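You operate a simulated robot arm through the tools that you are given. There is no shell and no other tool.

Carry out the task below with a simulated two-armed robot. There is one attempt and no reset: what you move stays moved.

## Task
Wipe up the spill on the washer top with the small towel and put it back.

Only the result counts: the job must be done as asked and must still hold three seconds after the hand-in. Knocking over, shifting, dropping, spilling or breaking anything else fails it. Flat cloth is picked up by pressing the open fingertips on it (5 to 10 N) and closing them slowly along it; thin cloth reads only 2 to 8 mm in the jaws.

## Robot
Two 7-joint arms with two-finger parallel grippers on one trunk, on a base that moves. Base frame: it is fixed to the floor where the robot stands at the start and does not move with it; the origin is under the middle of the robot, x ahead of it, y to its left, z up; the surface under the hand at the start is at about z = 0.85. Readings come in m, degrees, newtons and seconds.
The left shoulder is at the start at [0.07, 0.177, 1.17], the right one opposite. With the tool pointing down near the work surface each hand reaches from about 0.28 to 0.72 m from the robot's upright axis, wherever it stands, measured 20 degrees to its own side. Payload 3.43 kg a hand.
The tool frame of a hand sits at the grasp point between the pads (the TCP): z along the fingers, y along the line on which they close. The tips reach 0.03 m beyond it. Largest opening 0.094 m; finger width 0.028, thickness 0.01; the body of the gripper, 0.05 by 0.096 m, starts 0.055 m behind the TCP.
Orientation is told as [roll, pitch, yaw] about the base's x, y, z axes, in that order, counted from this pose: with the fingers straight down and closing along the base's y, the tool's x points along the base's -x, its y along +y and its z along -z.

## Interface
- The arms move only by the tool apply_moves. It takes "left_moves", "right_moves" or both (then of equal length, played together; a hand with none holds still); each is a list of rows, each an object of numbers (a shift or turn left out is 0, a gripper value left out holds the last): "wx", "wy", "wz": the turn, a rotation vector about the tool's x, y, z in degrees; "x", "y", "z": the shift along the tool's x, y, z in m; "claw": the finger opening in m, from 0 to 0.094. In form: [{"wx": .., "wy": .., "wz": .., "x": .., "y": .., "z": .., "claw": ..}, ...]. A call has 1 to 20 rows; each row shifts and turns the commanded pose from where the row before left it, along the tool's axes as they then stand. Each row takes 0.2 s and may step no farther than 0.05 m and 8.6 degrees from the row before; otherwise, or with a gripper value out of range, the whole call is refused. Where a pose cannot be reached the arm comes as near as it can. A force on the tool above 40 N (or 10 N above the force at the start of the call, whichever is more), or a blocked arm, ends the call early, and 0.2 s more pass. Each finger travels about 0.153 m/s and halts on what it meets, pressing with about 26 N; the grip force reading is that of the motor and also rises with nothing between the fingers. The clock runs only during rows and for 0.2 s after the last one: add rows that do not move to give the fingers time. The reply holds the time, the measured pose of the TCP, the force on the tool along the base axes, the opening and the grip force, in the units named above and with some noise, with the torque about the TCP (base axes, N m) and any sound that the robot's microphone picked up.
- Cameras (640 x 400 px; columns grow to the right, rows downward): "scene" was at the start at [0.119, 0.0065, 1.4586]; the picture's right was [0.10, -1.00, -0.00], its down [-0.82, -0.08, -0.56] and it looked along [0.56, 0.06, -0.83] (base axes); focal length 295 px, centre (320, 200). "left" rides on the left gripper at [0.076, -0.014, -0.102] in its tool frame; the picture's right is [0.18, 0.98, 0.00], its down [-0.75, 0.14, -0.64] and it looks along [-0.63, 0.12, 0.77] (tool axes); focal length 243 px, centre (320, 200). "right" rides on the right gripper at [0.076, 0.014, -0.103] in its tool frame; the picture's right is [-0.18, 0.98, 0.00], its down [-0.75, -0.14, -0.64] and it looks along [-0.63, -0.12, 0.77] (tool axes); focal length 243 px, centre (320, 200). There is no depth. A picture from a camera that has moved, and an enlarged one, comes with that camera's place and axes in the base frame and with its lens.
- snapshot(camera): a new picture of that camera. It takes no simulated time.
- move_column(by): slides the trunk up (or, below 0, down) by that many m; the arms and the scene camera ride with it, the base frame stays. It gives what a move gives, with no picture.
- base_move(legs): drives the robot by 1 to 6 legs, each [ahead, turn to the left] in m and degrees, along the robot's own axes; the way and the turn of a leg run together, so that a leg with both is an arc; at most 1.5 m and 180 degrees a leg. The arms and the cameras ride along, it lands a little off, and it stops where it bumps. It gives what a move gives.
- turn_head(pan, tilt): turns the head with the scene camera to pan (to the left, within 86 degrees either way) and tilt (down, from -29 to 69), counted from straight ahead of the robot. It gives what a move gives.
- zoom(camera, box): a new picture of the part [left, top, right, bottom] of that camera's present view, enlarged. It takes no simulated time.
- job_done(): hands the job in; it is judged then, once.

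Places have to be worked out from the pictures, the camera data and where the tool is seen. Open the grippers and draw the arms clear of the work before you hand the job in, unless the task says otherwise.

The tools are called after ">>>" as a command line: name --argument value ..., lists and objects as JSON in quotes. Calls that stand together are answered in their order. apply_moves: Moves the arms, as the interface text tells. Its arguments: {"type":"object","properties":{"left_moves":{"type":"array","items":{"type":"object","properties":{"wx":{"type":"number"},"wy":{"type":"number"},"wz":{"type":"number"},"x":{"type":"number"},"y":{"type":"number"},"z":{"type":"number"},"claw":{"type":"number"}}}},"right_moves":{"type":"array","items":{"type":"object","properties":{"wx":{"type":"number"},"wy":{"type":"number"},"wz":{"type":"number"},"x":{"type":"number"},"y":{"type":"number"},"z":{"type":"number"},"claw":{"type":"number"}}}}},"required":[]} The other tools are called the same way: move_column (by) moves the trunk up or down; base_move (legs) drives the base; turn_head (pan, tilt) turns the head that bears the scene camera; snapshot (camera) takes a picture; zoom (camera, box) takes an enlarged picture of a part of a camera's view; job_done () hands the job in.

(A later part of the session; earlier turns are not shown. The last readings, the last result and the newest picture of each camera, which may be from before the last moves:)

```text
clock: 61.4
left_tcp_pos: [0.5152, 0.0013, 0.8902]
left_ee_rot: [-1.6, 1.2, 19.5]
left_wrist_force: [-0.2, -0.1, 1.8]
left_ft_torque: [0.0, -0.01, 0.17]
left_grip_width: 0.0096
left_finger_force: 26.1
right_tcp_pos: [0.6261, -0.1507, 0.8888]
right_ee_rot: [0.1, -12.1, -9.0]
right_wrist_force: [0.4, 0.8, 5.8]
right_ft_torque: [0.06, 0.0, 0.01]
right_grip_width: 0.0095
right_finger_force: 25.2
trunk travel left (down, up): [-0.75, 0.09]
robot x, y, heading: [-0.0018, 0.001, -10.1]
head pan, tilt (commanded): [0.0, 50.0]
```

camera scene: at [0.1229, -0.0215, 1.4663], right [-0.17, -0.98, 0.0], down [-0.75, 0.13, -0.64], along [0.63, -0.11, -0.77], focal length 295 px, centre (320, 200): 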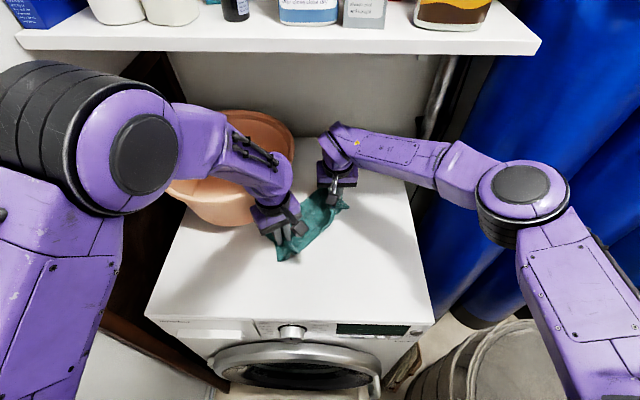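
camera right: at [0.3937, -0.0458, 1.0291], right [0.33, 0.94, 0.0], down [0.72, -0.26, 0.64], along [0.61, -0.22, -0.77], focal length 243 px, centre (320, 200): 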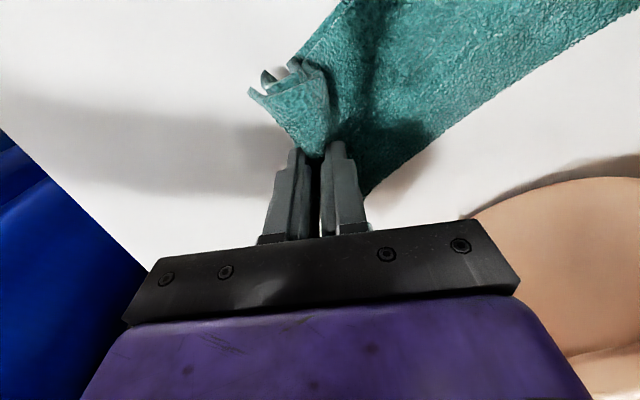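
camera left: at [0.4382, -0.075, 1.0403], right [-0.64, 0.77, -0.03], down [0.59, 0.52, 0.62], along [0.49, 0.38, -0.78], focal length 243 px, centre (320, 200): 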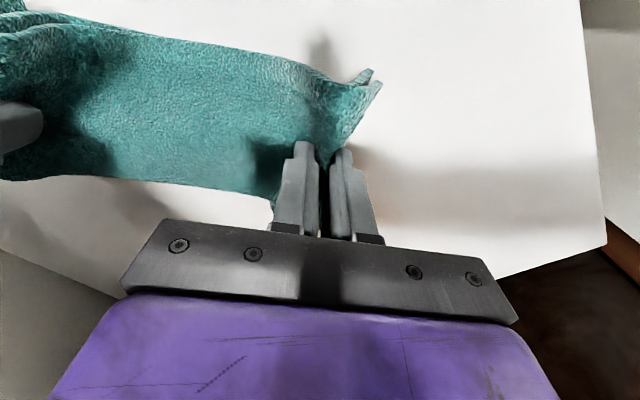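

Press is about 6 N; I add 1 mm and repeat the far zigzag, then continue nearer.

>>> apply_moves --right_moves '[{"x": -0.00753, "y": 0.00124, "z": 0.00264}, {"x": -0.00773, "y": 0.00124, "z": 0.00164}, {"x": -0.00185, "y": -0.01205, "z": 0.00039}, {"x": -0.00185, "y": -0.01205, "z": 0.00039}, {"x": -0.00185, "y": -0.01205, "z": 0.00039}, {"x": -0.00185, "y": -0.01205, "z": 0.00039}, {"x": -0.00185, "y": -0.01205, "z": 0.00039}, {"x": -0.00185, "y": -0.01205, "z": 0.00039}, {"x": 0.0046, "y": 0.01192, "z": -0.00098}, {"x": 0.0046, "y": 0.01192, "z": -0.00098}, {"x": 0.0046, "y": 0.01192, "z": -0.00098}, {"x": 0.0046, "y": 0.01192, "z": -0.00098}, {"x": 0.0046, "y": 0.01192, "z": -0.00098}, {"x": 0.0046, "y": 0.01192, "z": -0.00098}, {"y": -0.01437}, {"y": -0.01437}, {"y": -0.01437}, {"y": -0.01437}, {"y": -0.01437}, {"y": -0.01437}]' --left_moves '[{"x": -0.00472, "y": -0.00165}, {"x": -0.00472, "y": -0.00165}, {"x": 0.00321, "y": -0.01159}, {"x": 0.00321, "y": -0.01159}, {"x": 0.00321, "y": -0.01159}, {"x": 0.00321, "y": -0.01159}, {"x": 0.00321, "y": -0.01159}, {"x": 0.00321, "y": -0.01159}, {"x": -0.00161, "y": 0.01216}, {"x": -0.00161, "y": 0.01216}, {"x": -0.00161, "y": 0.01216}, {"x": -0.00161, "y": 0.01216}, {"x": -0.00161, "y": 0.01216}, {"x": -0.00161, "y": 0.01216}, {"x": 0.00479, "y": -0.01125}, {"x": 0.00479, "y": -0.01125}, {"x": 0.00479, "y": -0.01125}, {"x": 0.00479, "y": -0.01125}, {"x": 0.00479, "y": -0.01125}, {"x": 0.00479, "y": -0.01125}]'

>>> snapshot --camera "right"

```text
clock: 65.6
left_tcp_pos: [0.5151, -0.0696, 0.8978]
left_ee_rot: [-2.6, 1.6, 20.5]
left_wrist_force: [-0.1, 0.3, 0.5]
left_ft_torque: [0.06, 0.08, 0.05]
left_grip_width: 0.0095
left_finger_force: 25.6
right_tcp_pos: [0.6097, -0.2357, 0.8877]
right_ee_rot: [0.0, -12.2, -8.9]
right_wrist_force: [0.2, 4.1, 10.0]
right_ft_torque: [0.21, 0.05, 0.02]
right_grip_width: 0.0091
right_finger_force: 26.0
trunk travel left (down, up): [-0.75, 0.09]
robot x, y, heading: [0.001, 0.002, -10.1]
head pan, tilt (commanded): [0.0, 50.0]
```

```text
taken
camera right: at [0.5174, -0.2057, 0.9727], right [0.33, 0.94, 0.04], down [0.57, -0.23, 0.79], along [0.75, -0.24, -0.62], focal length 243 px, centre (320, 200)
```

right: 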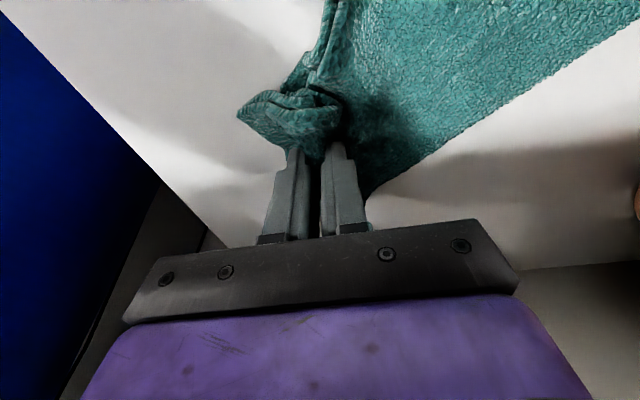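

Pressing 10 N now. I continue the zigzag towards me across x≈0.60, 0.587 and 0.573.

>>> apply_moves --right_moves '[{"x": 0.00386, "y": 0.01426, "z": -0.00082}, {"x": 0.00386, "y": 0.01426, "z": -0.00082}, {"x": 0.00386, "y": 0.01426, "z": -0.00082}, {"x": 0.00386, "y": 0.01426, "z": -0.00082}, {"x": 0.00386, "y": 0.01426, "z": -0.00082}, {"x": 0.00386, "y": 0.01426, "z": -0.00082}, {"x": -0.00015, "y": -0.01516}, {"x": -0.00015, "y": -0.01516}, {"x": -0.00015, "y": -0.01516}, {"x": -0.00015, "y": -0.01516}, {"x": -0.00015, "y": -0.01516}, {"x": -0.00015, "y": -0.01516}, {"x": 0.00449, "y": 0.01446, "z": -0.00095}, {"x": 0.00449, "y": 0.01446, "z": -0.00095}, {"x": 0.00449, "y": 0.01446, "z": -0.00095}, {"x": 0.00449, "y": 0.01446, "z": -0.00095}, {"x": 0.00449, "y": 0.01446, "z": -0.00095}, {"x": 0.00449, "y": 0.01446, "z": -0.00095}]' --left_moves '[{"x": -0.00166, "y": 0.0132, "z": 0.001}, {"x": -0.00166, "y": 0.0132, "z": 0.001}, {"x": -0.00166, "y": 0.0132, "z": 0.001}, {"x": -0.00166, "y": 0.0132}, {"x": -0.00166, "y": 0.0132}, {"x": -0.00166, "y": 0.0132}, {"x": 0.00487, "y": -0.01238}, {"x": 0.00487, "y": -0.01238}, {"x": 0.00487, "y": -0.01238}, {"x": 0.00487, "y": -0.01238}, {"x": 0.00487, "y": -0.01238}, {"x": 0.00487, "y": -0.01238}, {"x": -0.00129, "y": 0.01364}, {"x": -0.00129, "y": 0.01364}, {"x": -0.00129, "y": 0.01364}, {"x": -0.00129, "y": 0.01364}, {"x": -0.00129, "y": 0.01364}, {"x": -0.00129, "y": 0.01364}]'

>>> snapshot --camera "right"

>>> zoom --camera "scene" --box '[326, 170, 406, 220]'

```text
clock: 69.4
left_tcp_pos: [0.4702, 0.005, 0.8888]
left_ee_rot: [-1.5, 1.1, 19.3]
left_wrist_force: [-0.6, -1.0, 1.9]
left_ft_torque: [0.01, 0.02, 0.08]
left_grip_width: 0.0094
left_finger_force: 26.1
right_tcp_pos: [0.5725, -0.1458, 0.8881]
right_ee_rot: [0.0, -12.1, -9.1]
right_wrist_force: [0.3, -5.0, 11.5]
right_ft_torque: [-0.1, 0.03, 0.1]
right_grip_width: 0.0093
right_finger_force: 26.4
trunk travel left (down, up): [-0.75, 0.09]
robot x, y, heading: [0.0024, 0.0003, -10.0]
head pan, tilt (commanded): [0.0, 50.0]
```

```text
taken
camera right: at [0.4795, -0.1166, 0.9725], right [0.33, 0.94, 0.04], down [0.57, -0.23, 0.79], along [0.75, -0.24, -0.62], focal length 243 px, centre (320, 200)
```

right: 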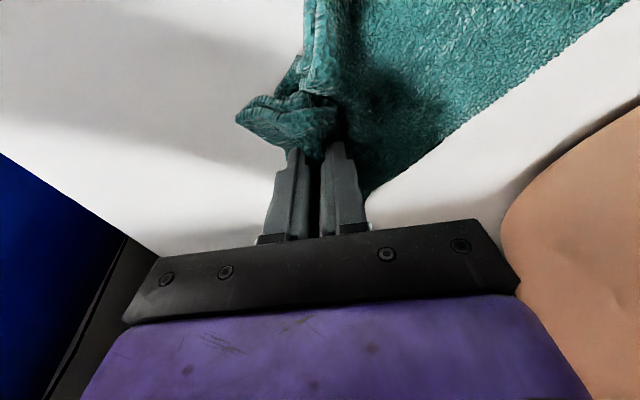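

```text
8.00 times, centred on (366, 195) of scene
camera zoom: at [0.121, -0.0222, 1.4665], right [-0.17, -0.98, 0.0], down [-0.75, 0.13, -0.64], along [0.63, -0.11, -0.77], focal length 2362 px, centre (-48, 240)
```

zoom: 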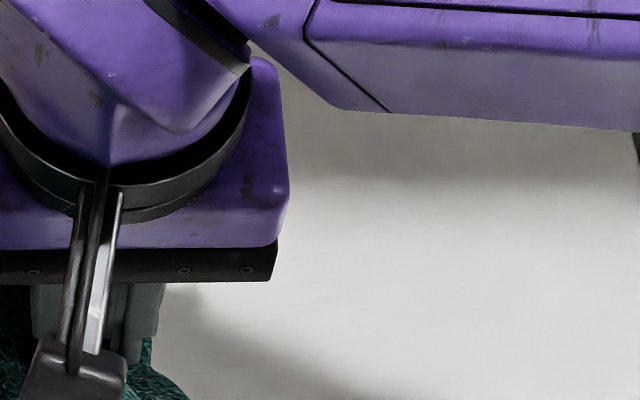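

Almost nothing is visible any more. One last near pass plus two diagonal strokes to catch remnants.

>>> apply_moves --right_moves '[{"x": -0.0003, "y": -0.01544}, {"x": -0.0003, "y": -0.01544}, {"x": -0.0003, "y": -0.01544}, {"x": -0.0003, "y": -0.01544}, {"x": -0.0003, "y": -0.01544}, {"x": -0.0003, "y": -0.01544}, {"x": -0.00922, "y": 0.00957, "z": 0.00196}, {"x": -0.00922, "y": 0.00957, "z": 0.00196}, {"x": -0.00922, "y": 0.00957, "z": 0.00196}, {"x": -0.00922, "y": 0.00957, "z": 0.00196}, {"x": -0.00922, "y": 0.00957, "z": 0.00196}, {"x": -0.00922, "y": 0.00957, "z": 0.00196}, {"x": 0.01145, "y": 0.00495, "z": -0.00244}, {"x": 0.01145, "y": 0.00495, "z": -0.00244}, {"x": 0.01145, "y": 0.00495, "z": -0.00244}, {"x": 0.01145, "y": 0.00495, "z": -0.00244}, {"x": 0.01145, "y": 0.00495, "z": -0.00244}, {"x": 0.01145, "y": 0.00495, "z": -0.00244}]' --left_moves '[{"x": 0.0029, "y": -0.01223}, {"x": 0.0029, "y": -0.01223}, {"x": 0.0029, "y": -0.01223}, {"x": 0.0029, "y": -0.01223}, {"x": 0.0029, "y": -0.01223}, {"x": 0.0029, "y": -0.01223}, {"x": -0.00777, "y": 0.00342}, {"x": -0.00777, "y": 0.00342}, {"x": -0.00777, "y": 0.00342}, {"x": -0.00777, "y": 0.00342}, {"x": -0.00777, "y": 0.00342}, {"x": -0.00777, "y": 0.00342}, {"x": 0.00487, "y": 0.0088}, {"x": 0.00487, "y": 0.0088}, {"x": 0.00487, "y": 0.0088}, {"x": 0.00487, "y": 0.0088}, {"x": 0.00487, "y": 0.0088}, {"x": 0.00487, "y": 0.0088}]'

>>> snapshot --camera "scene"

```text
clock: 73.2
left_tcp_pos: [0.4694, 0.0048, 0.8888]
left_ee_rot: [-1.7, 1.1, 19.2]
left_wrist_force: [1.0, -0.7, 2.1]
left_ft_torque: [-0.08, -0.03, 0.11]
left_grip_width: 0.0094
left_finger_force: 25.4
right_tcp_pos: [0.5617, -0.149, 0.8869]
right_ee_rot: [0.0, -12.1, -9.0]
right_wrist_force: [4.2, -2.9, 13.5]
right_ft_torque: [-0.06, -0.04, 0.05]
right_grip_width: 0.0094
right_finger_force: 25.7
trunk travel left (down, up): [-0.75, 0.09]
robot x, y, heading: [-0.0007, -0.0006, -9.9]
head pan, tilt (commanded): [0.0, 50.0]
```

```text
taken
camera scene: at [0.1212, -0.0223, 1.4665], right [-0.17, -0.98, 0.0], down [-0.75, 0.13, -0.64], along [0.63, -0.11, -0.77], focal length 295 px, centre (320, 200)
```

scene: 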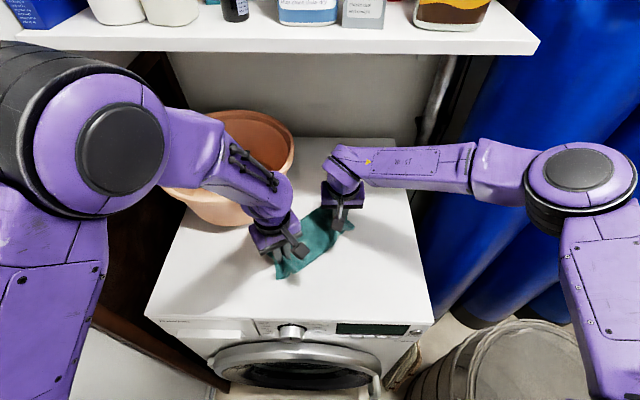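

Wiping passes done; I lift both hands 4.5 cm, undo the right tilt, and draw the towel towards me so the base can turn back without the right hand nearing the pot.

>>> apply_moves --right_moves '[{"x": -0.0023, "z": -0.011}, {"x": -0.0023, "z": -0.011}, {"x": -0.0023, "z": -0.011}, {"x": -0.0023, "z": -0.011}, {"wy": 6}, {"wy": 6.1}, {"x": 0.0174, "y": 0.0013}, {"x": 0.0174, "y": 0.0013}, {"x": 0.0174, "y": 0.0013}, {"x": 0.0174, "y": 0.0013}, {"x": 0.0174, "y": 0.0013}]' --left_moves '[{"z": -0.011}, {"z": -0.011}, {"z": -0.011}, {"z": -0.011}, {}, {}, {"x": 0.01472, "y": 0.0094}, {"x": 0.01472, "y": 0.0094}, {"x": 0.01472, "y": 0.0094}, {"x": 0.01472, "y": 0.0094}, {"x": 0.01472, "y": 0.0094}]'

>>> snapshot --camera "scene"

```text
clock: 75.6
left_tcp_pos: [0.3857, 0.0264, 0.9333]
left_ee_rot: [-1.6, 1.2, 19.3]
left_wrist_force: [-0.3, 0.8, -1.0]
left_ft_torque: [0.01, 0.01, 0.06]
left_grip_width: 0.0096
left_finger_force: 25.9
right_tcp_pos: [0.477, -0.1295, 0.9326]
right_ee_rot: [0.0, 0.0, -8.9]
right_wrist_force: [-0.9, -1.0, -0.2]
right_ft_torque: [0.0, -0.02, 0.06]
right_grip_width: 0.0094
right_finger_force: 25.6
trunk travel left (down, up): [-0.75, 0.09]
robot x, y, heading: [-0.0012, 0.0042, -10.4]
head pan, tilt (commanded): [0.0, 50.0]
```

```text
taken
camera scene: at [0.1222, -0.0223, 1.4663], right [-0.17, -0.98, 0.0], down [-0.75, 0.13, -0.64], along [0.63, -0.11, -0.77], focal length 295 px, centre (320, 200)
```

scene: 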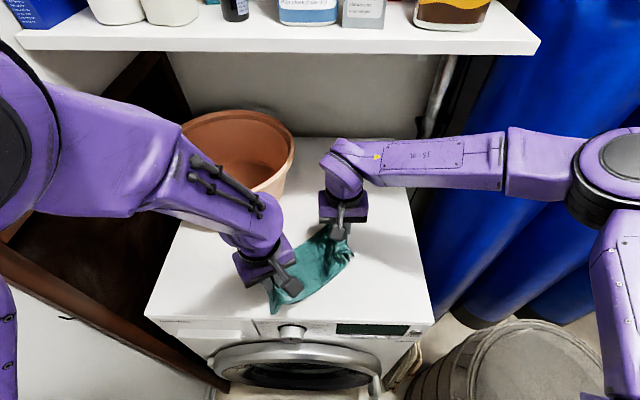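

Both hands are back over the near half, still gripping. I turn the base back by +10° to its starting heading.

>>> base_move --legs '[[0, 10]]'

>>> snapshot --camera "scene"

>>> zoom --camera "scene" --box '[360, 140, 456, 200]'

```text
clock: 76.7
left_tcp_pos: [0.3771, 0.0938, 0.9326]
left_ee_rot: [-1.6, 1.2, 29.4]
left_wrist_force: [0.3, -0.1, -0.5]
left_ft_torque: [0.0, -0.03, -0.17]
left_grip_width: 0.0095
left_finger_force: 26.0
right_tcp_pos: [0.4925, -0.0441, 0.9327]
right_ee_rot: [0.0, 0.2, 1.1]
right_wrist_force: [0.0, 0.5, 0.1]
right_ft_torque: [-0.02, 0.01, -0.08]
right_grip_width: 0.0092
right_finger_force: 25.9
trunk travel left (down, up): [-0.75, 0.09]
robot x, y, heading: [0.0014, 0.0025, 0.1]
head pan, tilt (commanded): [0.0, 50.0]
```

```text
taken
camera scene: at [0.1253, -0.0002, 1.4662], right [0.0, -1.0, 0.0], down [-0.77, 0.0, -0.64], along [0.64, 0.0, -0.77], focal length 295 px, centre (320, 200)
```

scene: 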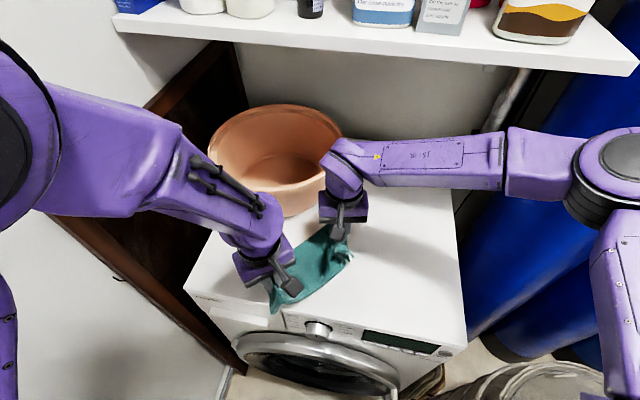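

```text
6.67 times, centred on (408, 170) of scene
camera zoom: at [0.1253, -0.0002, 1.4662], right [0.0, -1.0, 0.0], down [-0.77, 0.0, -0.64], along [0.64, 0.0, -0.77], focal length 1968 px, centre (-267, 400)
```

zoom: 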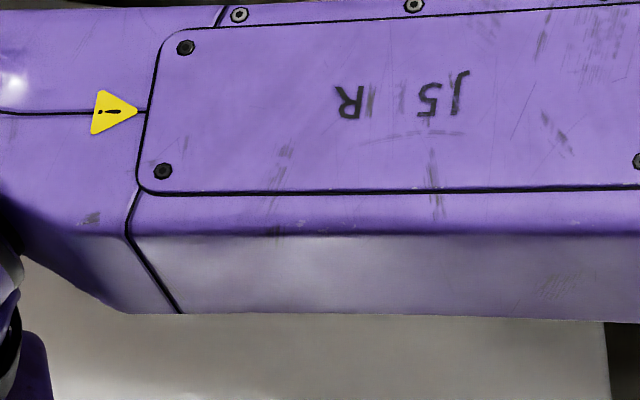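

The spill spot projects to about pixel (392, 212) here, which is visible just below the forearm; I zoom there.

>>> zoom --camera "scene" --box '[362, 185, 442, 235]'

>>> snapshot --camera "right"

```text
8.00 times, centred on (402, 210) of scene
camera zoom: at [0.1253, -0.0002, 1.4662], right [0.0, -1.0, 0.0], down [-0.77, 0.0, -0.64], along [0.64, 0.0, -0.77], focal length 2362 px, centre (-336, 120)
```

zoom: 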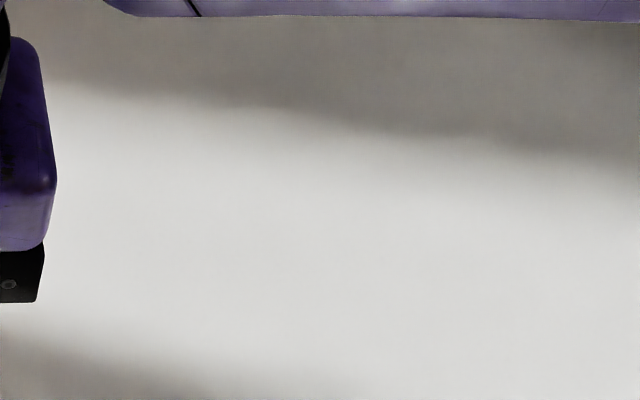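

```text
taken
camera right: at [0.4159, -0.0316, 1.0348], right [0.16, 0.99, 0.0], down [0.76, -0.13, 0.64], along [0.63, -0.11, -0.77], focal length 243 px, centre (320, 200)
```

right: 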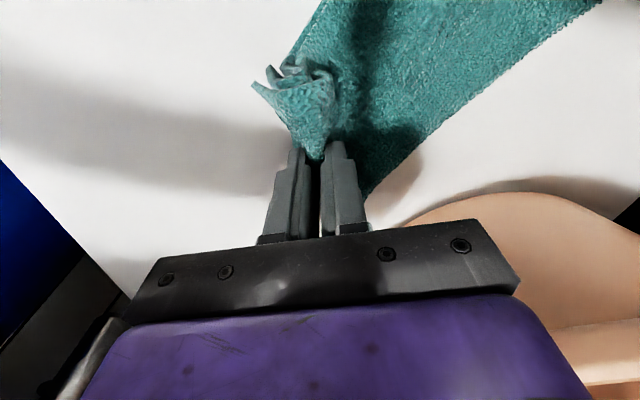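

The spill area now looks completely clean and the pot hasn't moved. I level the left hand and carry the towel back along an arc to the original grip points (R (0.427, -0.007), L (0.472, 0.179), yaw -13.6°).

>>> apply_moves --left_moves '[{"wx": -1.6, "wy": -1.2, "z": -0.015}, {"x": -0.01055, "y": 0.00853, "wz": 3.583}, {"x": -0.01036, "y": 0.00787, "wz": 3.583}, {"x": -0.01007, "y": 0.00745, "wz": 3.583}, {"x": -0.00996, "y": 0.00698, "wz": 3.583}, {"x": -0.00972, "y": 0.0065, "wz": 3.583}, {"x": -0.00957, "y": 0.00591, "wz": 3.583}, {"x": -0.00935, "y": 0.00557, "wz": 3.583}, {"x": -0.0093, "y": 0.00491, "wz": 3.583}, {"x": -0.00916, "y": 0.00448, "wz": 3.583}, {"x": -0.00902, "y": 0.00385, "wz": 3.583}, {"x": -0.00909, "y": 0.00324, "wz": 3.583}, {"x": -0.00889, "y": 0.00258, "wz": 3.583}]' --right_moves '[{"z": -0.015}, {"x": 0.0054, "y": 0.00319, "wz": 1.225}, {"x": 0.00546, "y": 0.00307, "wz": 1.225}, {"x": 0.00552, "y": 0.00296, "wz": 1.225}, {"x": 0.00558, "y": 0.00284, "wz": 1.225}, {"x": 0.00564, "y": 0.00272, "wz": 1.225}, {"x": 0.0057, "y": 0.0026, "wz": 1.225}, {"x": 0.00576, "y": 0.00248, "wz": 1.225}, {"x": 0.00581, "y": 0.00236, "wz": 1.225}, {"x": 0.00586, "y": 0.00223, "wz": 1.225}, {"x": 0.00591, "y": 0.0021, "wz": 1.225}, {"x": 0.00596, "y": 0.00198, "wz": 1.225}, {"x": 0.006, "y": 0.00185, "wz": 1.225}]'

>>> snapshot --camera "scene"

>>> snapshot --camera "right"

>>> snapshot --camera "left"

```text
clock: 79.5
left_tcp_pos: [0.4708, 0.1791, 0.9472]
left_ee_rot: [0.1, 0.1, -13.7]
left_wrist_force: [0.8, 0.6, -0.7]
left_ft_torque: [0.0, 0.0, 0.16]
left_grip_width: 0.0095
left_finger_force: 25.8
right_tcp_pos: [0.4273, -0.0066, 0.9471]
right_ee_rot: [0.0, 0.1, -13.7]
right_wrist_force: [-0.5, 0.5, -0.3]
right_ft_torque: [-0.01, -0.01, 0.1]
right_grip_width: 0.009
right_finger_force: 26.2
trunk travel left (down, up): [-0.75, 0.09]
robot x, y, heading: [-0.0014, -0.0012, 0.1]
head pan, tilt (commanded): [0.0, 50.0]
```

```text
taken
camera scene: at [0.1256, 0.0002, 1.4662], right [0.0, -1.0, 0.0], down [-0.77, 0.0, -0.64], along [0.64, 0.0, -0.77], focal length 295 px, centre (320, 200)
```

scene: 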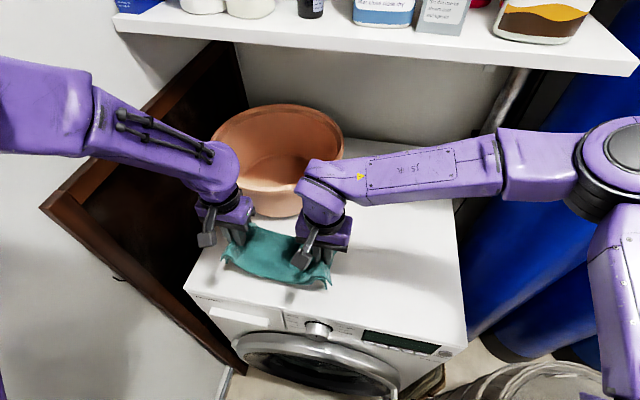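

```text
taken
camera right: at [0.3563, 0.0251, 1.0499], right [0.41, 0.91, 0.0], down [0.7, -0.32, 0.64], along [0.58, -0.26, -0.77], focal length 243 px, centre (320, 200)
```

right: 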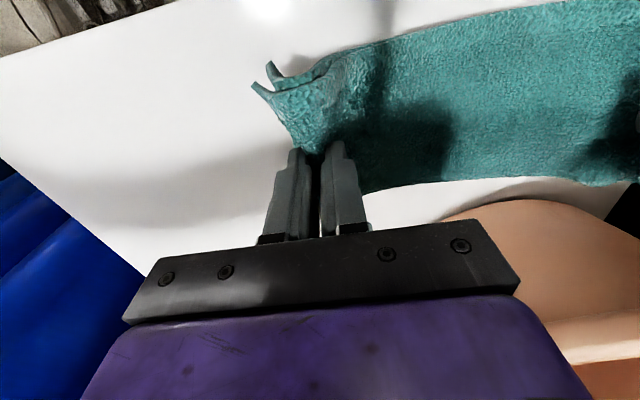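

```text
taken
camera left: at [0.3937, 0.1833, 1.0501], right [0.05, 1.0, 0.0], down [0.77, -0.04, 0.64], along [0.64, -0.03, -0.77], focal length 243 px, centre (320, 200)
```

left: 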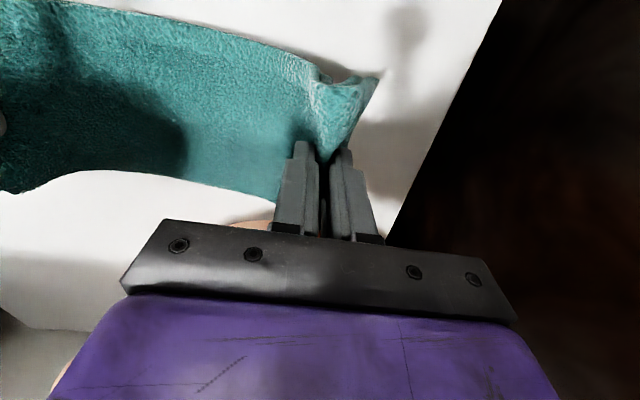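

The towel hangs right over its original spot with both hands at the recorded poses. I lower both to the surface.

>>> apply_moves --left_moves '[{"z": 0.015}, {"z": 0.015}, {"z": 0.015}, {"z": 0.008}, {"z": 0.004}]' --right_moves '[{"z": 0.015}, {"z": 0.015}, {"z": 0.015}, {"z": 0.008}, {"z": 0.004}]'

>>> apply_moves --left_moves '[{"z": 0.0015}, {"z": 0.001}]' --right_moves '[{"z": 0.0015}, {"z": 0.001}]'

```text
clock: 80.7
left_tcp_pos: [0.4697, 0.1782, 0.89]
left_ee_rot: [0.0, 0.1, -13.5]
left_wrist_force: [-0.2, -0.4, 2.0]
left_ft_torque: [0.0, 0.01, 0.19]
left_grip_width: 0.0093
left_finger_force: 26.0
right_tcp_pos: [0.4268, -0.0069, 0.8913]
right_ee_rot: [0.1, 0.0, -13.7]
right_wrist_force: [1.0, -1.3, 6.7]
right_ft_torque: [-0.01, -0.02, 0.07]
right_grip_width: 0.0092
right_finger_force: 25.9
trunk travel left (down, up): [-0.75, 0.09]
robot x, y, heading: [0.0012, -0.0042, 0.2]
head pan, tilt (commanded): [0.0, 50.0]
```

```text
clock: 81.3
left_tcp_pos: [0.4707, 0.1774, 0.889]
left_ee_rot: [0.0, -0.2, -13.6]
left_wrist_force: [-1.1, 1.2, 5.1]
left_ft_torque: [0.0, 0.05, 0.13]
left_grip_width: 0.0092
left_finger_force: 26.6
right_tcp_pos: [0.4247, -0.0068, 0.8892]
right_ee_rot: [0.1, 0.1, -13.6]
right_wrist_force: [-1.0, -0.4, 10.0]
right_ft_torque: [0.01, 0.03, 0.05]
right_grip_width: 0.0092
right_finger_force: 25.8
trunk travel left (down, up): [-0.75, 0.09]
robot x, y, heading: [-0.0011, 0.0004, 0.1]
head pan, tilt (commanded): [0.0, 50.0]
```

Both touch down (right 10 N, left 5 N). Now I reverse the pinch: opening slowly while each hand moves outward, so the outer finger spreads the gathered end flat again.

>>> apply_moves --left_moves '[{"z": 0.0006, "claw": 0.01}, {"y": 0.0015, "claw": 0.013}, {"y": 0.0015, "claw": 0.016}, {"y": 0.0015, "claw": 0.019}, {"y": 0.0015, "claw": 0.022}, {"y": 0.0015, "claw": 0.025}, {"y": 0.0015, "claw": 0.028}, {"y": 0.0015, "claw": 0.031}, {"y": 0.0015, "claw": 0.034}]' --right_moves '[{"claw": 0.01}, {"y": -0.0015, "claw": 0.013}, {"y": -0.0015, "claw": 0.016}, {"y": -0.0015, "claw": 0.019}, {"y": -0.0015, "claw": 0.022}, {"y": -0.0015, "claw": 0.025}, {"y": -0.0015, "claw": 0.028}, {"y": -0.0015, "claw": 0.031}, {"y": -0.0015, "claw": 0.034}]'

>>> snapshot --camera "right"

>>> snapshot --camera "left"

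```text
clock: 83.3
left_tcp_pos: [0.4736, 0.1898, 0.8875]
left_ee_rot: [0.0, 0.1, -13.6]
left_wrist_force: [-1.0, -1.1, 4.0]
left_ft_torque: [-0.01, 0.02, -0.03]
left_grip_width: 0.0343
left_finger_force: 0.1
right_tcp_pos: [0.4237, -0.0182, 0.8875]
right_ee_rot: [0.0, 0.0, -13.6]
right_wrist_force: [-1.0, 1.7, 4.1]
right_ft_torque: [0.14, 0.03, 0.01]
right_grip_width: 0.0347
right_finger_force: 1.5
trunk travel left (down, up): [-0.75, 0.09]
robot x, y, heading: [0.0022, 0.0036, 0.1]
head pan, tilt (commanded): [0.0, 50.0]
```

```text
taken
camera right: at [0.3526, 0.0129, 0.9908], right [0.41, 0.91, 0.0], down [0.7, -0.32, 0.64], along [0.58, -0.26, -0.77], focal length 243 px, centre (320, 200)
```

right: 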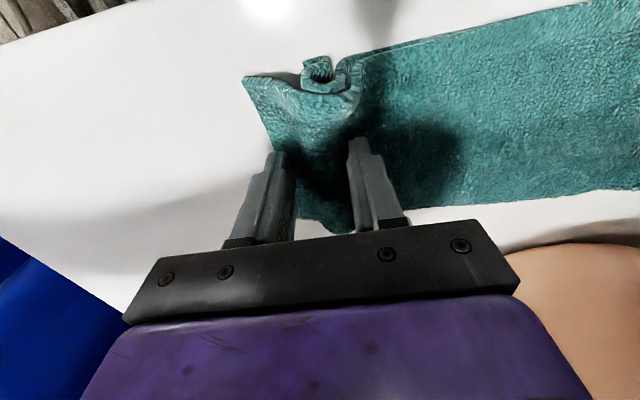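

```text
taken
camera left: at [0.3958, 0.1948, 0.9903], right [0.05, 1.0, 0.0], down [0.77, -0.04, 0.64], along [0.64, -0.03, -0.77], focal length 243 px, centre (320, 200)
```

left: 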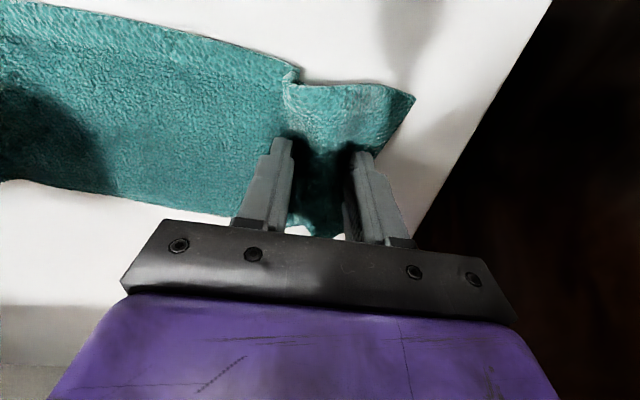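

The ends are spreading nicely. I continue opening to the original 0.06 m.

>>> apply_moves --left_moves '[{"y": 0.0015, "claw": 0.037, "z": 0.0003}, {"y": 0.0015, "claw": 0.04, "z": 0.0003}, {"y": 0.0015, "claw": 0.043, "z": 0.0003}, {"y": 0.0015, "claw": 0.046}, {"y": 0.0015, "claw": 0.049}, {"y": 0.0015, "claw": 0.052}, {"y": 0.0015, "claw": 0.055}, {"y": 0.0015, "claw": 0.058}, {"y": 0.0015, "claw": 0.061}]' --right_moves '[{"y": -0.0015, "claw": 0.037, "z": 0.0003}, {"y": -0.0015, "claw": 0.04, "z": 0.0003}, {"y": -0.0015, "claw": 0.043, "z": 0.0003}, {"y": -0.0015, "claw": 0.046}, {"y": -0.0015, "claw": 0.049}, {"y": -0.0015, "claw": 0.052}, {"y": -0.0015, "claw": 0.055}, {"y": -0.0015, "claw": 0.058}, {"y": -0.0015, "claw": 0.061}]'

>>> snapshot --camera "right"

>>> snapshot --camera "left"

```text
clock: 85.3
left_tcp_pos: [0.4763, 0.2034, 0.8863]
left_ee_rot: [0.0, 0.1, -13.5]
left_wrist_force: [-0.1, -1.9, 6.4]
left_ft_torque: [-0.03, 0.01, 0.02]
left_grip_width: 0.0595
left_finger_force: 0.0
right_tcp_pos: [0.4195, -0.0329, 0.8874]
right_ee_rot: [0.0, 0.1, -13.6]
right_wrist_force: [1.8, 1.9, 6.8]
right_ft_torque: [0.24, -0.09, -0.06]
right_grip_width: 0.062
right_finger_force: 0.8
trunk travel left (down, up): [-0.75, 0.09]
robot x, y, heading: [0.0011, -0.0003, 0.4]
head pan, tilt (commanded): [0.0, 50.0]
```

```text
taken
camera right: at [0.3491, -0.0001, 0.9902], right [0.41, 0.91, 0.0], down [0.7, -0.32, 0.64], along [0.58, -0.26, -0.77], focal length 243 px, centre (320, 200)
```

right: 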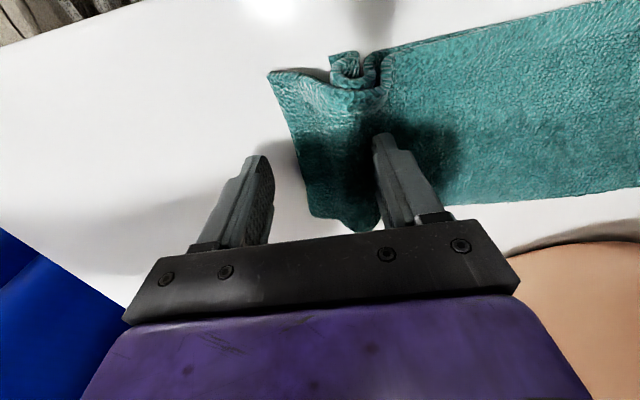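

```text
taken
camera left: at [0.3986, 0.2078, 0.9896], right [0.05, 1.0, 0.0], down [0.77, -0.04, 0.64], along [0.64, -0.03, -0.77], focal length 243 px, centre (320, 200)
```

left: 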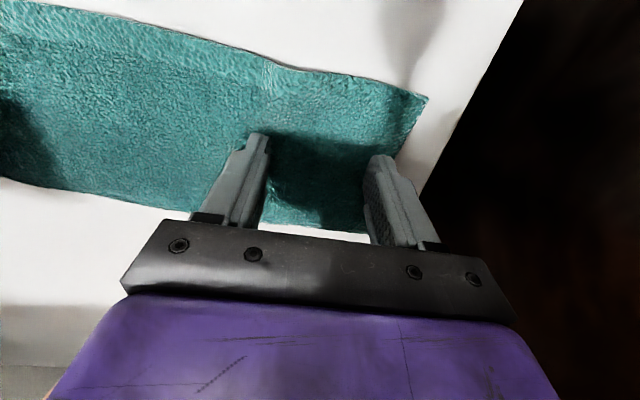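

The left end lies flat; on the right the outer finger slipped off, leaving a small curl and the end a few cm short. I lift the right hand (the left stays pressing as an anchor) to look at it.

>>> apply_moves --right_moves '[{"z": -0.01}, {"z": -0.02}, {"z": -0.03}, {"z": -0.03}]'

>>> snapshot --camera "right"

>>> zoom --camera "scene" --box '[190, 200, 390, 325]'

```text
clock: 86.3
left_tcp_pos: [0.4751, 0.2037, 0.8863]
left_ee_rot: [0.2, 0.0, -13.5]
left_wrist_force: [-0.3, -0.7, 6.9]
left_ft_torque: [-0.01, -0.01, -0.01]
left_grip_width: 0.0597
left_finger_force: 0.2
right_tcp_pos: [0.4194, -0.0319, 0.9773]
right_ee_rot: [0.0, 0.1, -13.5]
right_wrist_force: [0.1, -0.3, -0.7]
right_ft_torque: [0.03, 0.01, 0.01]
right_grip_width: 0.061
right_finger_force: 0.0
trunk travel left (down, up): [-0.75, 0.09]
robot x, y, heading: [-0.0019, -0.0028, 0.3]
head pan, tilt (commanded): [0.0, 50.0]
```

```text
taken
camera right: at [0.3483, 0.0002, 1.0801], right [0.41, 0.91, 0.0], down [0.7, -0.31, 0.64], along [0.58, -0.26, -0.77], focal length 243 px, centre (320, 200)
```

right: 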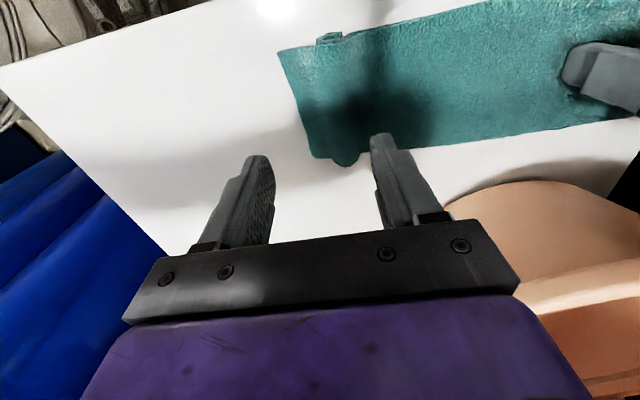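

```text
3.20 times, centred on (290, 262) of scene
camera zoom: at [0.1237, -0.0006, 1.4663], right [0.0, -1.0, 0.0], down [-0.77, 0.0, -0.64], along [0.64, 0.0, -0.77], focal length 945 px, centre (416, 0)
```

zoom: 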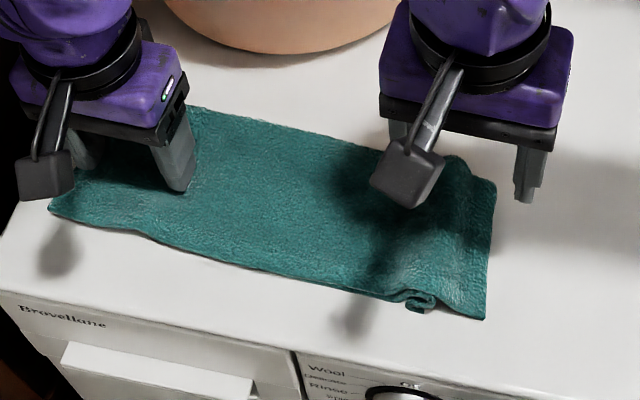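

The right end now sits about 2.5 cm short with a ridge across it; the left corners match their original place. I'll close the right fingers, press them on the flap beyond the ridge at about (0.413, -0.040), and pull it outwards while the left hand anchors.

>>> apply_moves --right_moves '[{"x": 0.0037, "y": -0.0092, "claw": 0.0}, {"z": 0.025, "claw": 0.0}, {"z": 0.025, "claw": 0.0}, {"z": 0.025, "claw": 0.0}]'

>>> snapshot --camera "right"

>>> zoom --camera "scene" --box '[270, 220, 390, 295]'

```text
clock: 87.3
left_tcp_pos: [0.4763, 0.2025, 0.8859]
left_ee_rot: [0.0, 0.0, -13.6]
left_wrist_force: [-0.9, -1.7, 7.7]
left_ft_torque: [0.02, 0.04, -0.02]
left_grip_width: 0.0595
left_finger_force: 0.2
right_tcp_pos: [0.4142, -0.0404, 0.9025]
right_ee_rot: [0.1, 0.1, -13.6]
right_wrist_force: [0.0, -0.4, 0.2]
right_ft_torque: [0.01, 0.0, 0.02]
right_grip_width: 0.0001
right_finger_force: 25.9
trunk travel left (down, up): [-0.75, 0.09]
robot x, y, heading: [0.0008, -0.0003, 0.4]
head pan, tilt (commanded): [0.0, 50.0]
```

```text
taken
camera right: at [0.3437, -0.0083, 1.0047], right [0.41, 0.91, 0.0], down [0.7, -0.32, 0.64], along [0.58, -0.26, -0.77], focal length 243 px, centre (320, 200)
```

right: 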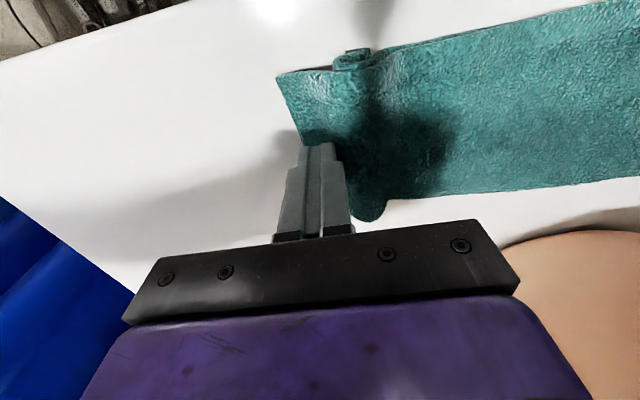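

```text
5.33 times, centred on (330, 258) of scene
camera zoom: at [0.1244, -0.0007, 1.4664], right [0.0, -1.0, 0.0], down [-0.77, 0.0, -0.64], along [0.64, 0.0, -0.77], focal length 1574 px, centre (267, -107)
```

zoom: 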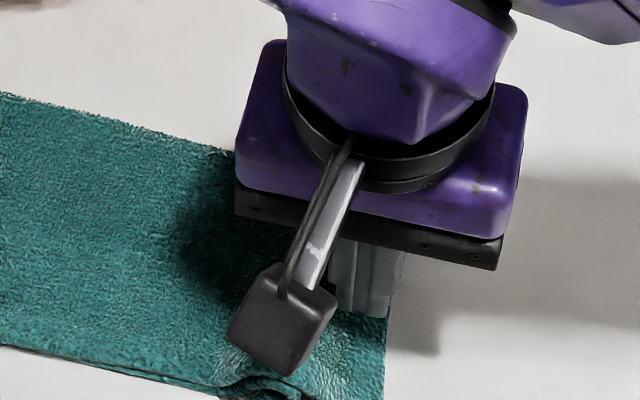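

The closed tips will land about 1 cm inside the end, beyond the ridge. I lower to contact.

>>> apply_moves --right_moves '[{"z": 0.008}, {"z": 0.004}, {"z": 0.002}]'

>>> apply_moves --right_moves '[{"z": 0.001}, {"z": 0.001}]'

```text
clock: 88.1
left_tcp_pos: [0.4754, 0.202, 0.8858]
left_ee_rot: [0.0, 0.1, -13.6]
left_wrist_force: [-1.4, 0.3, 6.5]
left_ft_torque: [0.01, -0.03, -0.01]
left_grip_width: 0.0597
left_finger_force: 0.1
right_tcp_pos: [0.415, -0.0404, 0.8869]
right_ee_rot: [-0.1, 0.2, -13.6]
right_wrist_force: [0.3, -0.9, 1.0]
right_ft_torque: [0.01, -0.01, 0.0]
right_grip_width: 0.0
right_finger_force: 25.5
trunk travel left (down, up): [-0.75, 0.09]
robot x, y, heading: [0.0027, -0.0011, 0.2]
head pan, tilt (commanded): [0.0, 50.0]
```

```text
clock: 88.7
left_tcp_pos: [0.476, 0.2034, 0.8866]
left_ee_rot: [0.0, 0.0, -13.6]
left_wrist_force: [-0.6, -1.8, 6.8]
left_ft_torque: [0.01, 0.0, -0.01]
left_grip_width: 0.0599
left_finger_force: 0.0
right_tcp_pos: [0.4151, -0.041, 0.8866]
right_ee_rot: [0.0, 0.2, -13.6]
right_wrist_force: [-0.2, 0.2, 0.7]
right_ft_torque: [0.0, 0.0, 0.01]
right_grip_width: 0.0
right_finger_force: 25.7
trunk travel left (down, up): [-0.75, 0.09]
robot x, y, heading: [0.0025, -0.0039, 0.1]
head pan, tilt (commanded): [0.0, 50.0]
```

Hardly any contact yet, so I go down a bit more in 1–1.5 mm steps.

>>> apply_moves --right_moves '[{"z": 0.0015}, {"z": 0.001}]'

>>> apply_moves --right_moves '[{"z": 0.001}, {}]'

```text
clock: 89.3
left_tcp_pos: [0.4769, 0.2035, 0.886]
left_ee_rot: [0.0, 0.0, -13.7]
left_wrist_force: [-0.2, -0.7, 6.0]
left_ft_torque: [0.01, -0.02, 0.01]
left_grip_width: 0.0598
left_finger_force: 0.1
right_tcp_pos: [0.4139, -0.0401, 0.8832]
right_ee_rot: [0.0, -0.1, -13.7]
right_wrist_force: [-0.2, -2.0, 5.6]
right_ft_torque: [-0.02, -0.03, 0.02]
right_grip_width: 0.0001
right_finger_force: 25.9
trunk travel left (down, up): [-0.75, 0.09]
robot x, y, heading: [0.0007, -0.0021, 0.1]
head pan, tilt (commanded): [0.0, 50.0]
```

```text
clock: 89.9
left_tcp_pos: [0.476, 0.2032, 0.8868]
left_ee_rot: [0.1, 0.0, -13.6]
left_wrist_force: [1.5, -0.7, 5.7]
left_ft_torque: [0.03, -0.05, -0.05]
left_grip_width: 0.0596
left_finger_force: 0.1
right_tcp_pos: [0.4132, -0.0395, 0.8819]
right_ee_rot: [0.2, 0.0, -13.7]
right_wrist_force: [0.8, -1.1, 14.5]
right_ft_torque: [-0.03, -0.08, 0.02]
right_grip_width: 0.0
right_finger_force: 25.6
trunk travel left (down, up): [-0.75, 0.09]
robot x, y, heading: [0.0002, 0.0019, 0.2]
head pan, tilt (commanded): [0.0, 50.0]
```

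Contact came lower than on the towel before (0.883 vs 0.887), so the tips may be off the cloth. I check visually before pulling.

>>> zoom --camera "right" --box '[240, 40, 440, 240]'

>>> zoom --camera "scene" --box '[290, 235, 370, 285]'

```text
2.00 times, centred on (340, 140) of right
camera zoom: at [0.3433, -0.0083, 0.9857], right [0.41, 0.91, 0.0], down [0.7, -0.32, 0.64], along [0.59, -0.26, -0.77], focal length 485 px, centre (280, 320)
```

zoom: 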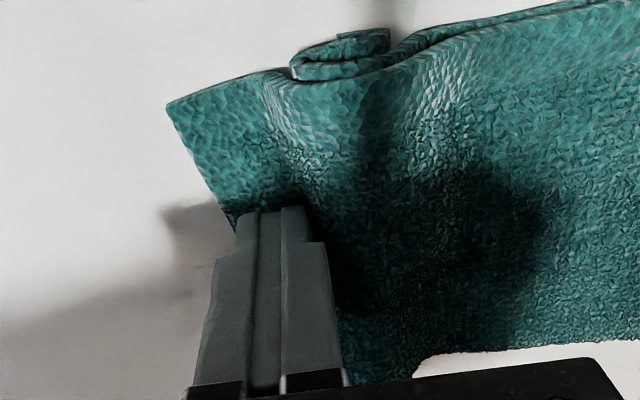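

```text
8.00 times, centred on (330, 260) of scene
camera zoom: at [0.1233, -0.0008, 1.4666], right [0.0, -1.0, 0.0], down [-0.77, 0.0, -0.64], along [0.64, 0.0, -0.77], focal length 2362 px, centre (240, -280)
```

zoom: 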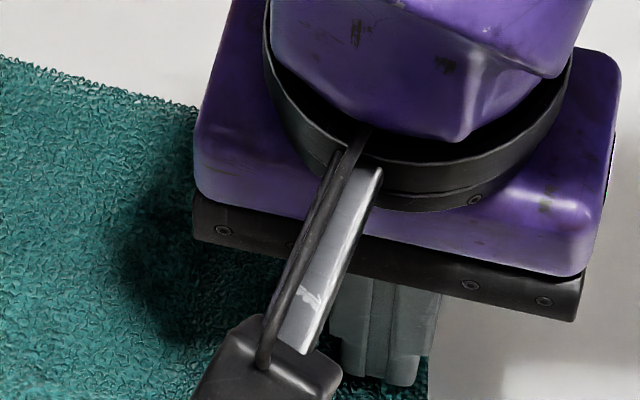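

The tips do look to be on the cloth, about 1 cm inside its edge. I ease the pressure slightly and pull outwards 2.4 cm slowly.

>>> apply_moves --right_moves '[{"z": -0.0004}, {"y": -0.003}, {"y": -0.003}, {"y": -0.003}, {"y": -0.003}, {"y": -0.003}, {"y": -0.003}, {"y": -0.003}, {"y": -0.003}]'

>>> zoom --camera "right" --box '[240, 20, 480, 240]'

```text
clock: 91.9
left_tcp_pos: [0.4752, 0.2029, 0.8861]
left_ee_rot: [-0.1, 0.0, -13.5]
left_wrist_force: [0.2, -1.5, 6.0]
left_ft_torque: [-0.05, 0.03, 0.02]
left_grip_width: 0.0597
left_finger_force: 0.1
right_tcp_pos: [0.4084, -0.0637, 0.8838]
right_ee_rot: [0.0, -0.1, -13.6]
right_wrist_force: [1.3, 2.8, 7.9]
right_ft_torque: [0.12, -0.04, 0.02]
right_grip_width: 0.0001
right_finger_force: 26.3
trunk travel left (down, up): [-0.75, 0.09]
robot x, y, heading: [-0.0008, -0.0021, -0.1]
head pan, tilt (commanded): [0.0, 50.0]
```

```text
1.82 times, centred on (360, 130) of right
camera zoom: at [0.3372, -0.0316, 0.986], right [0.41, 0.91, 0.0], down [0.7, -0.31, 0.64], along [0.59, -0.26, -0.77], focal length 441 px, centre (247, 327)
```

zoom: 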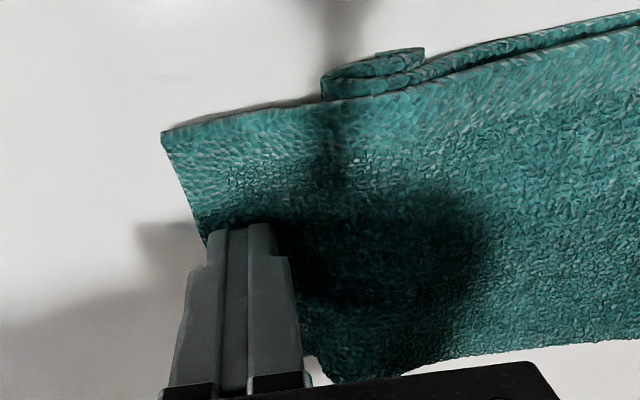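

The end followed the fingers out and now lies at about its original place, with only a small curl in the lower layer at the front edge. I lift both hands straight up and look at the result.

>>> apply_moves --left_moves '[{"z": -0.005}, {"z": -0.01}, {"z": -0.02}, {"z": -0.03}, {"z": -0.03}, {"z": -0.03}, {"z": -0.03}]' --right_moves '[{"z": -0.005}, {"z": -0.01}, {"z": -0.02}, {"z": -0.03}, {"z": -0.03}, {"z": -0.03}, {"z": -0.03}]'

>>> snapshot --camera "scene"

>>> snapshot --camera "right"

>>> snapshot --camera "left"

```text
clock: 93.5
left_tcp_pos: [0.4752, 0.2023, 1.042]
left_ee_rot: [0.0, 0.0, -13.7]
left_wrist_force: [0.1, 0.2, 0.5]
left_ft_torque: [0.01, 0.04, 0.02]
left_grip_width: 0.0615
left_finger_force: 0.0
right_tcp_pos: [0.4081, -0.062, 1.0385]
right_ee_rot: [0.0, 0.0, -13.6]
right_wrist_force: [-0.6, 0.0, 0.3]
right_ft_torque: [-0.02, -0.02, 0.01]
right_grip_width: 0.0
right_finger_force: 26.5
trunk travel left (down, up): [-0.75, 0.09]
robot x, y, heading: [0.0045, -0.0006, 0.1]
head pan, tilt (commanded): [0.0, 50.0]
```

```text
taken
camera scene: at [0.1233, -0.0004, 1.4663], right [0.0, -1.0, 0.0], down [-0.77, 0.0, -0.64], along [0.64, 0.0, -0.77], focal length 295 px, centre (320, 200)
```

scene: 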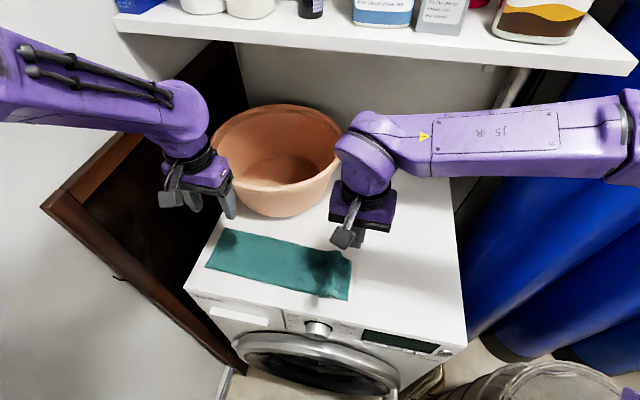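

```text
taken
camera right: at [0.3368, -0.0318, 1.1409], right [0.41, 0.91, 0.0], down [0.7, -0.31, 0.64], along [0.58, -0.26, -0.77], focal length 243 px, centre (320, 200)
```

right: 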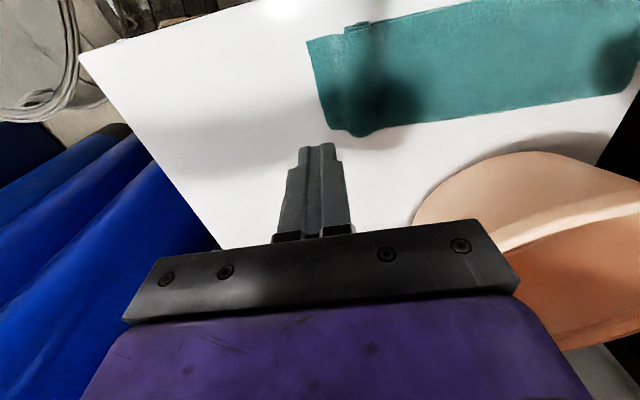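

```text
taken
camera left: at [0.3972, 0.2068, 1.1453], right [0.05, 1.0, 0.0], down [0.77, -0.04, 0.64], along [0.64, -0.03, -0.77], focal length 243 px, centre (320, 200)
```

left: 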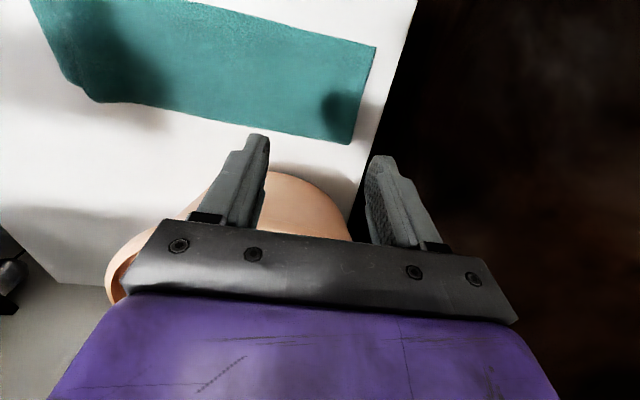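

The towel lies back in its place. I open the right gripper and draw both arms away, the right one to its side so I can recheck the spill area.

>>> apply_moves --right_moves '[{"z": -0.02, "claw": 0.094}, {"x": -0.0008, "y": -0.0372, "claw": 0.094}, {"x": -0.0008, "y": -0.0372}, {"x": -0.0008, "y": -0.0372}, {"x": -0.0008, "y": -0.0372}, {"x": -0.0008, "y": -0.0372}, {"x": -0.0008, "y": -0.0372}, {}]' --left_moves '[{"z": -0.02, "claw": 0.094}, {"z": -0.02, "claw": 0.094}, {"x": 0.01}, {"x": 0.02}, {"x": 0.02}, {"x": 0.02}, {}, {}]'

>>> snapshot --camera "scene"

>>> zoom --camera "scene" --box '[340, 160, 468, 240]'

>>> zoom --camera "scene" --box '[190, 210, 370, 322]'

```text
clock: 95.3
left_tcp_pos: [0.4102, 0.2195, 1.08]
left_ee_rot: [-0.1, 0.1, -13.5]
left_wrist_force: [-0.2, -0.1, 0.3]
left_ft_torque: [-0.02, 0.06, -0.01]
left_grip_width: 0.0938
left_finger_force: 0.0
right_tcp_pos: [0.3619, -0.2814, 1.0576]
right_ee_rot: [0.0, 0.0, -13.6]
right_wrist_force: [-0.1, -0.7, 0.2]
right_ft_torque: [-0.04, 0.0, -0.01]
right_grip_width: 0.0939
right_finger_force: 0.0
trunk travel left (down, up): [-0.75, 0.09]
robot x, y, heading: [-0.0017, -0.0001, -0.1]
head pan, tilt (commanded): [0.0, 50.0]
```

```text
taken
camera scene: at [0.1258, 0.0, 1.4662], right [0.0, -1.0, 0.0], down [-0.77, 0.0, -0.64], along [0.64, 0.0, -0.77], focal length 295 px, centre (320, 200)
```

scene: 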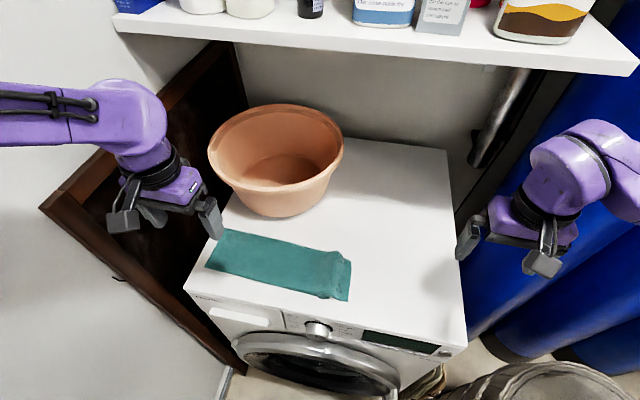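

```text
5.00 times, centred on (404, 200) of scene
camera zoom: at [0.1258, 0.0, 1.4662], right [0.0, -1.0, 0.0], down [-0.77, 0.0, -0.64], along [0.64, 0.0, -0.77], focal length 1476 px, centre (-100, 200)
```

zoom: 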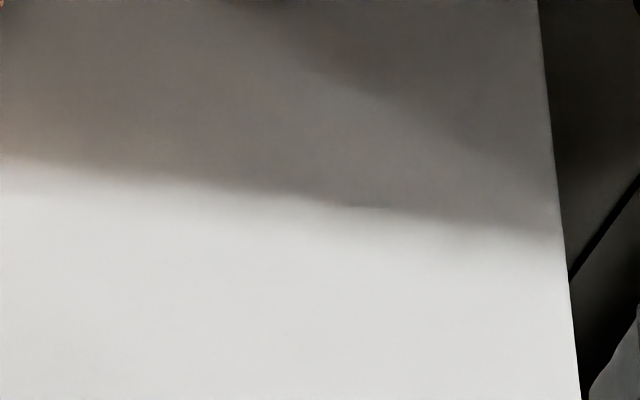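

```text
3.56 times, centred on (280, 266) of scene
camera zoom: at [0.1258, 0.0, 1.4662], right [0.0, -1.0, 0.0], down [-0.77, 0.0, -0.64], along [0.64, 0.0, -0.77], focal length 1050 px, centre (462, -35)
```

zoom: 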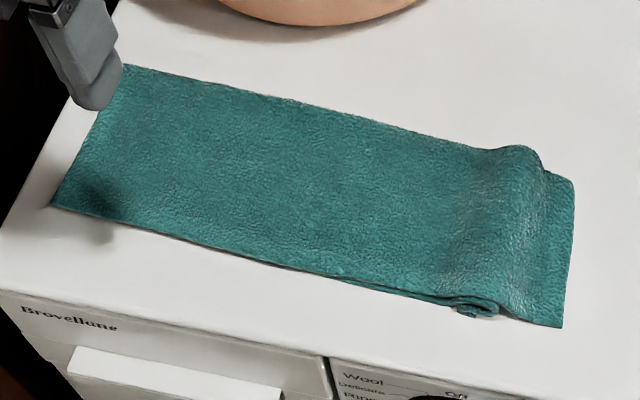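

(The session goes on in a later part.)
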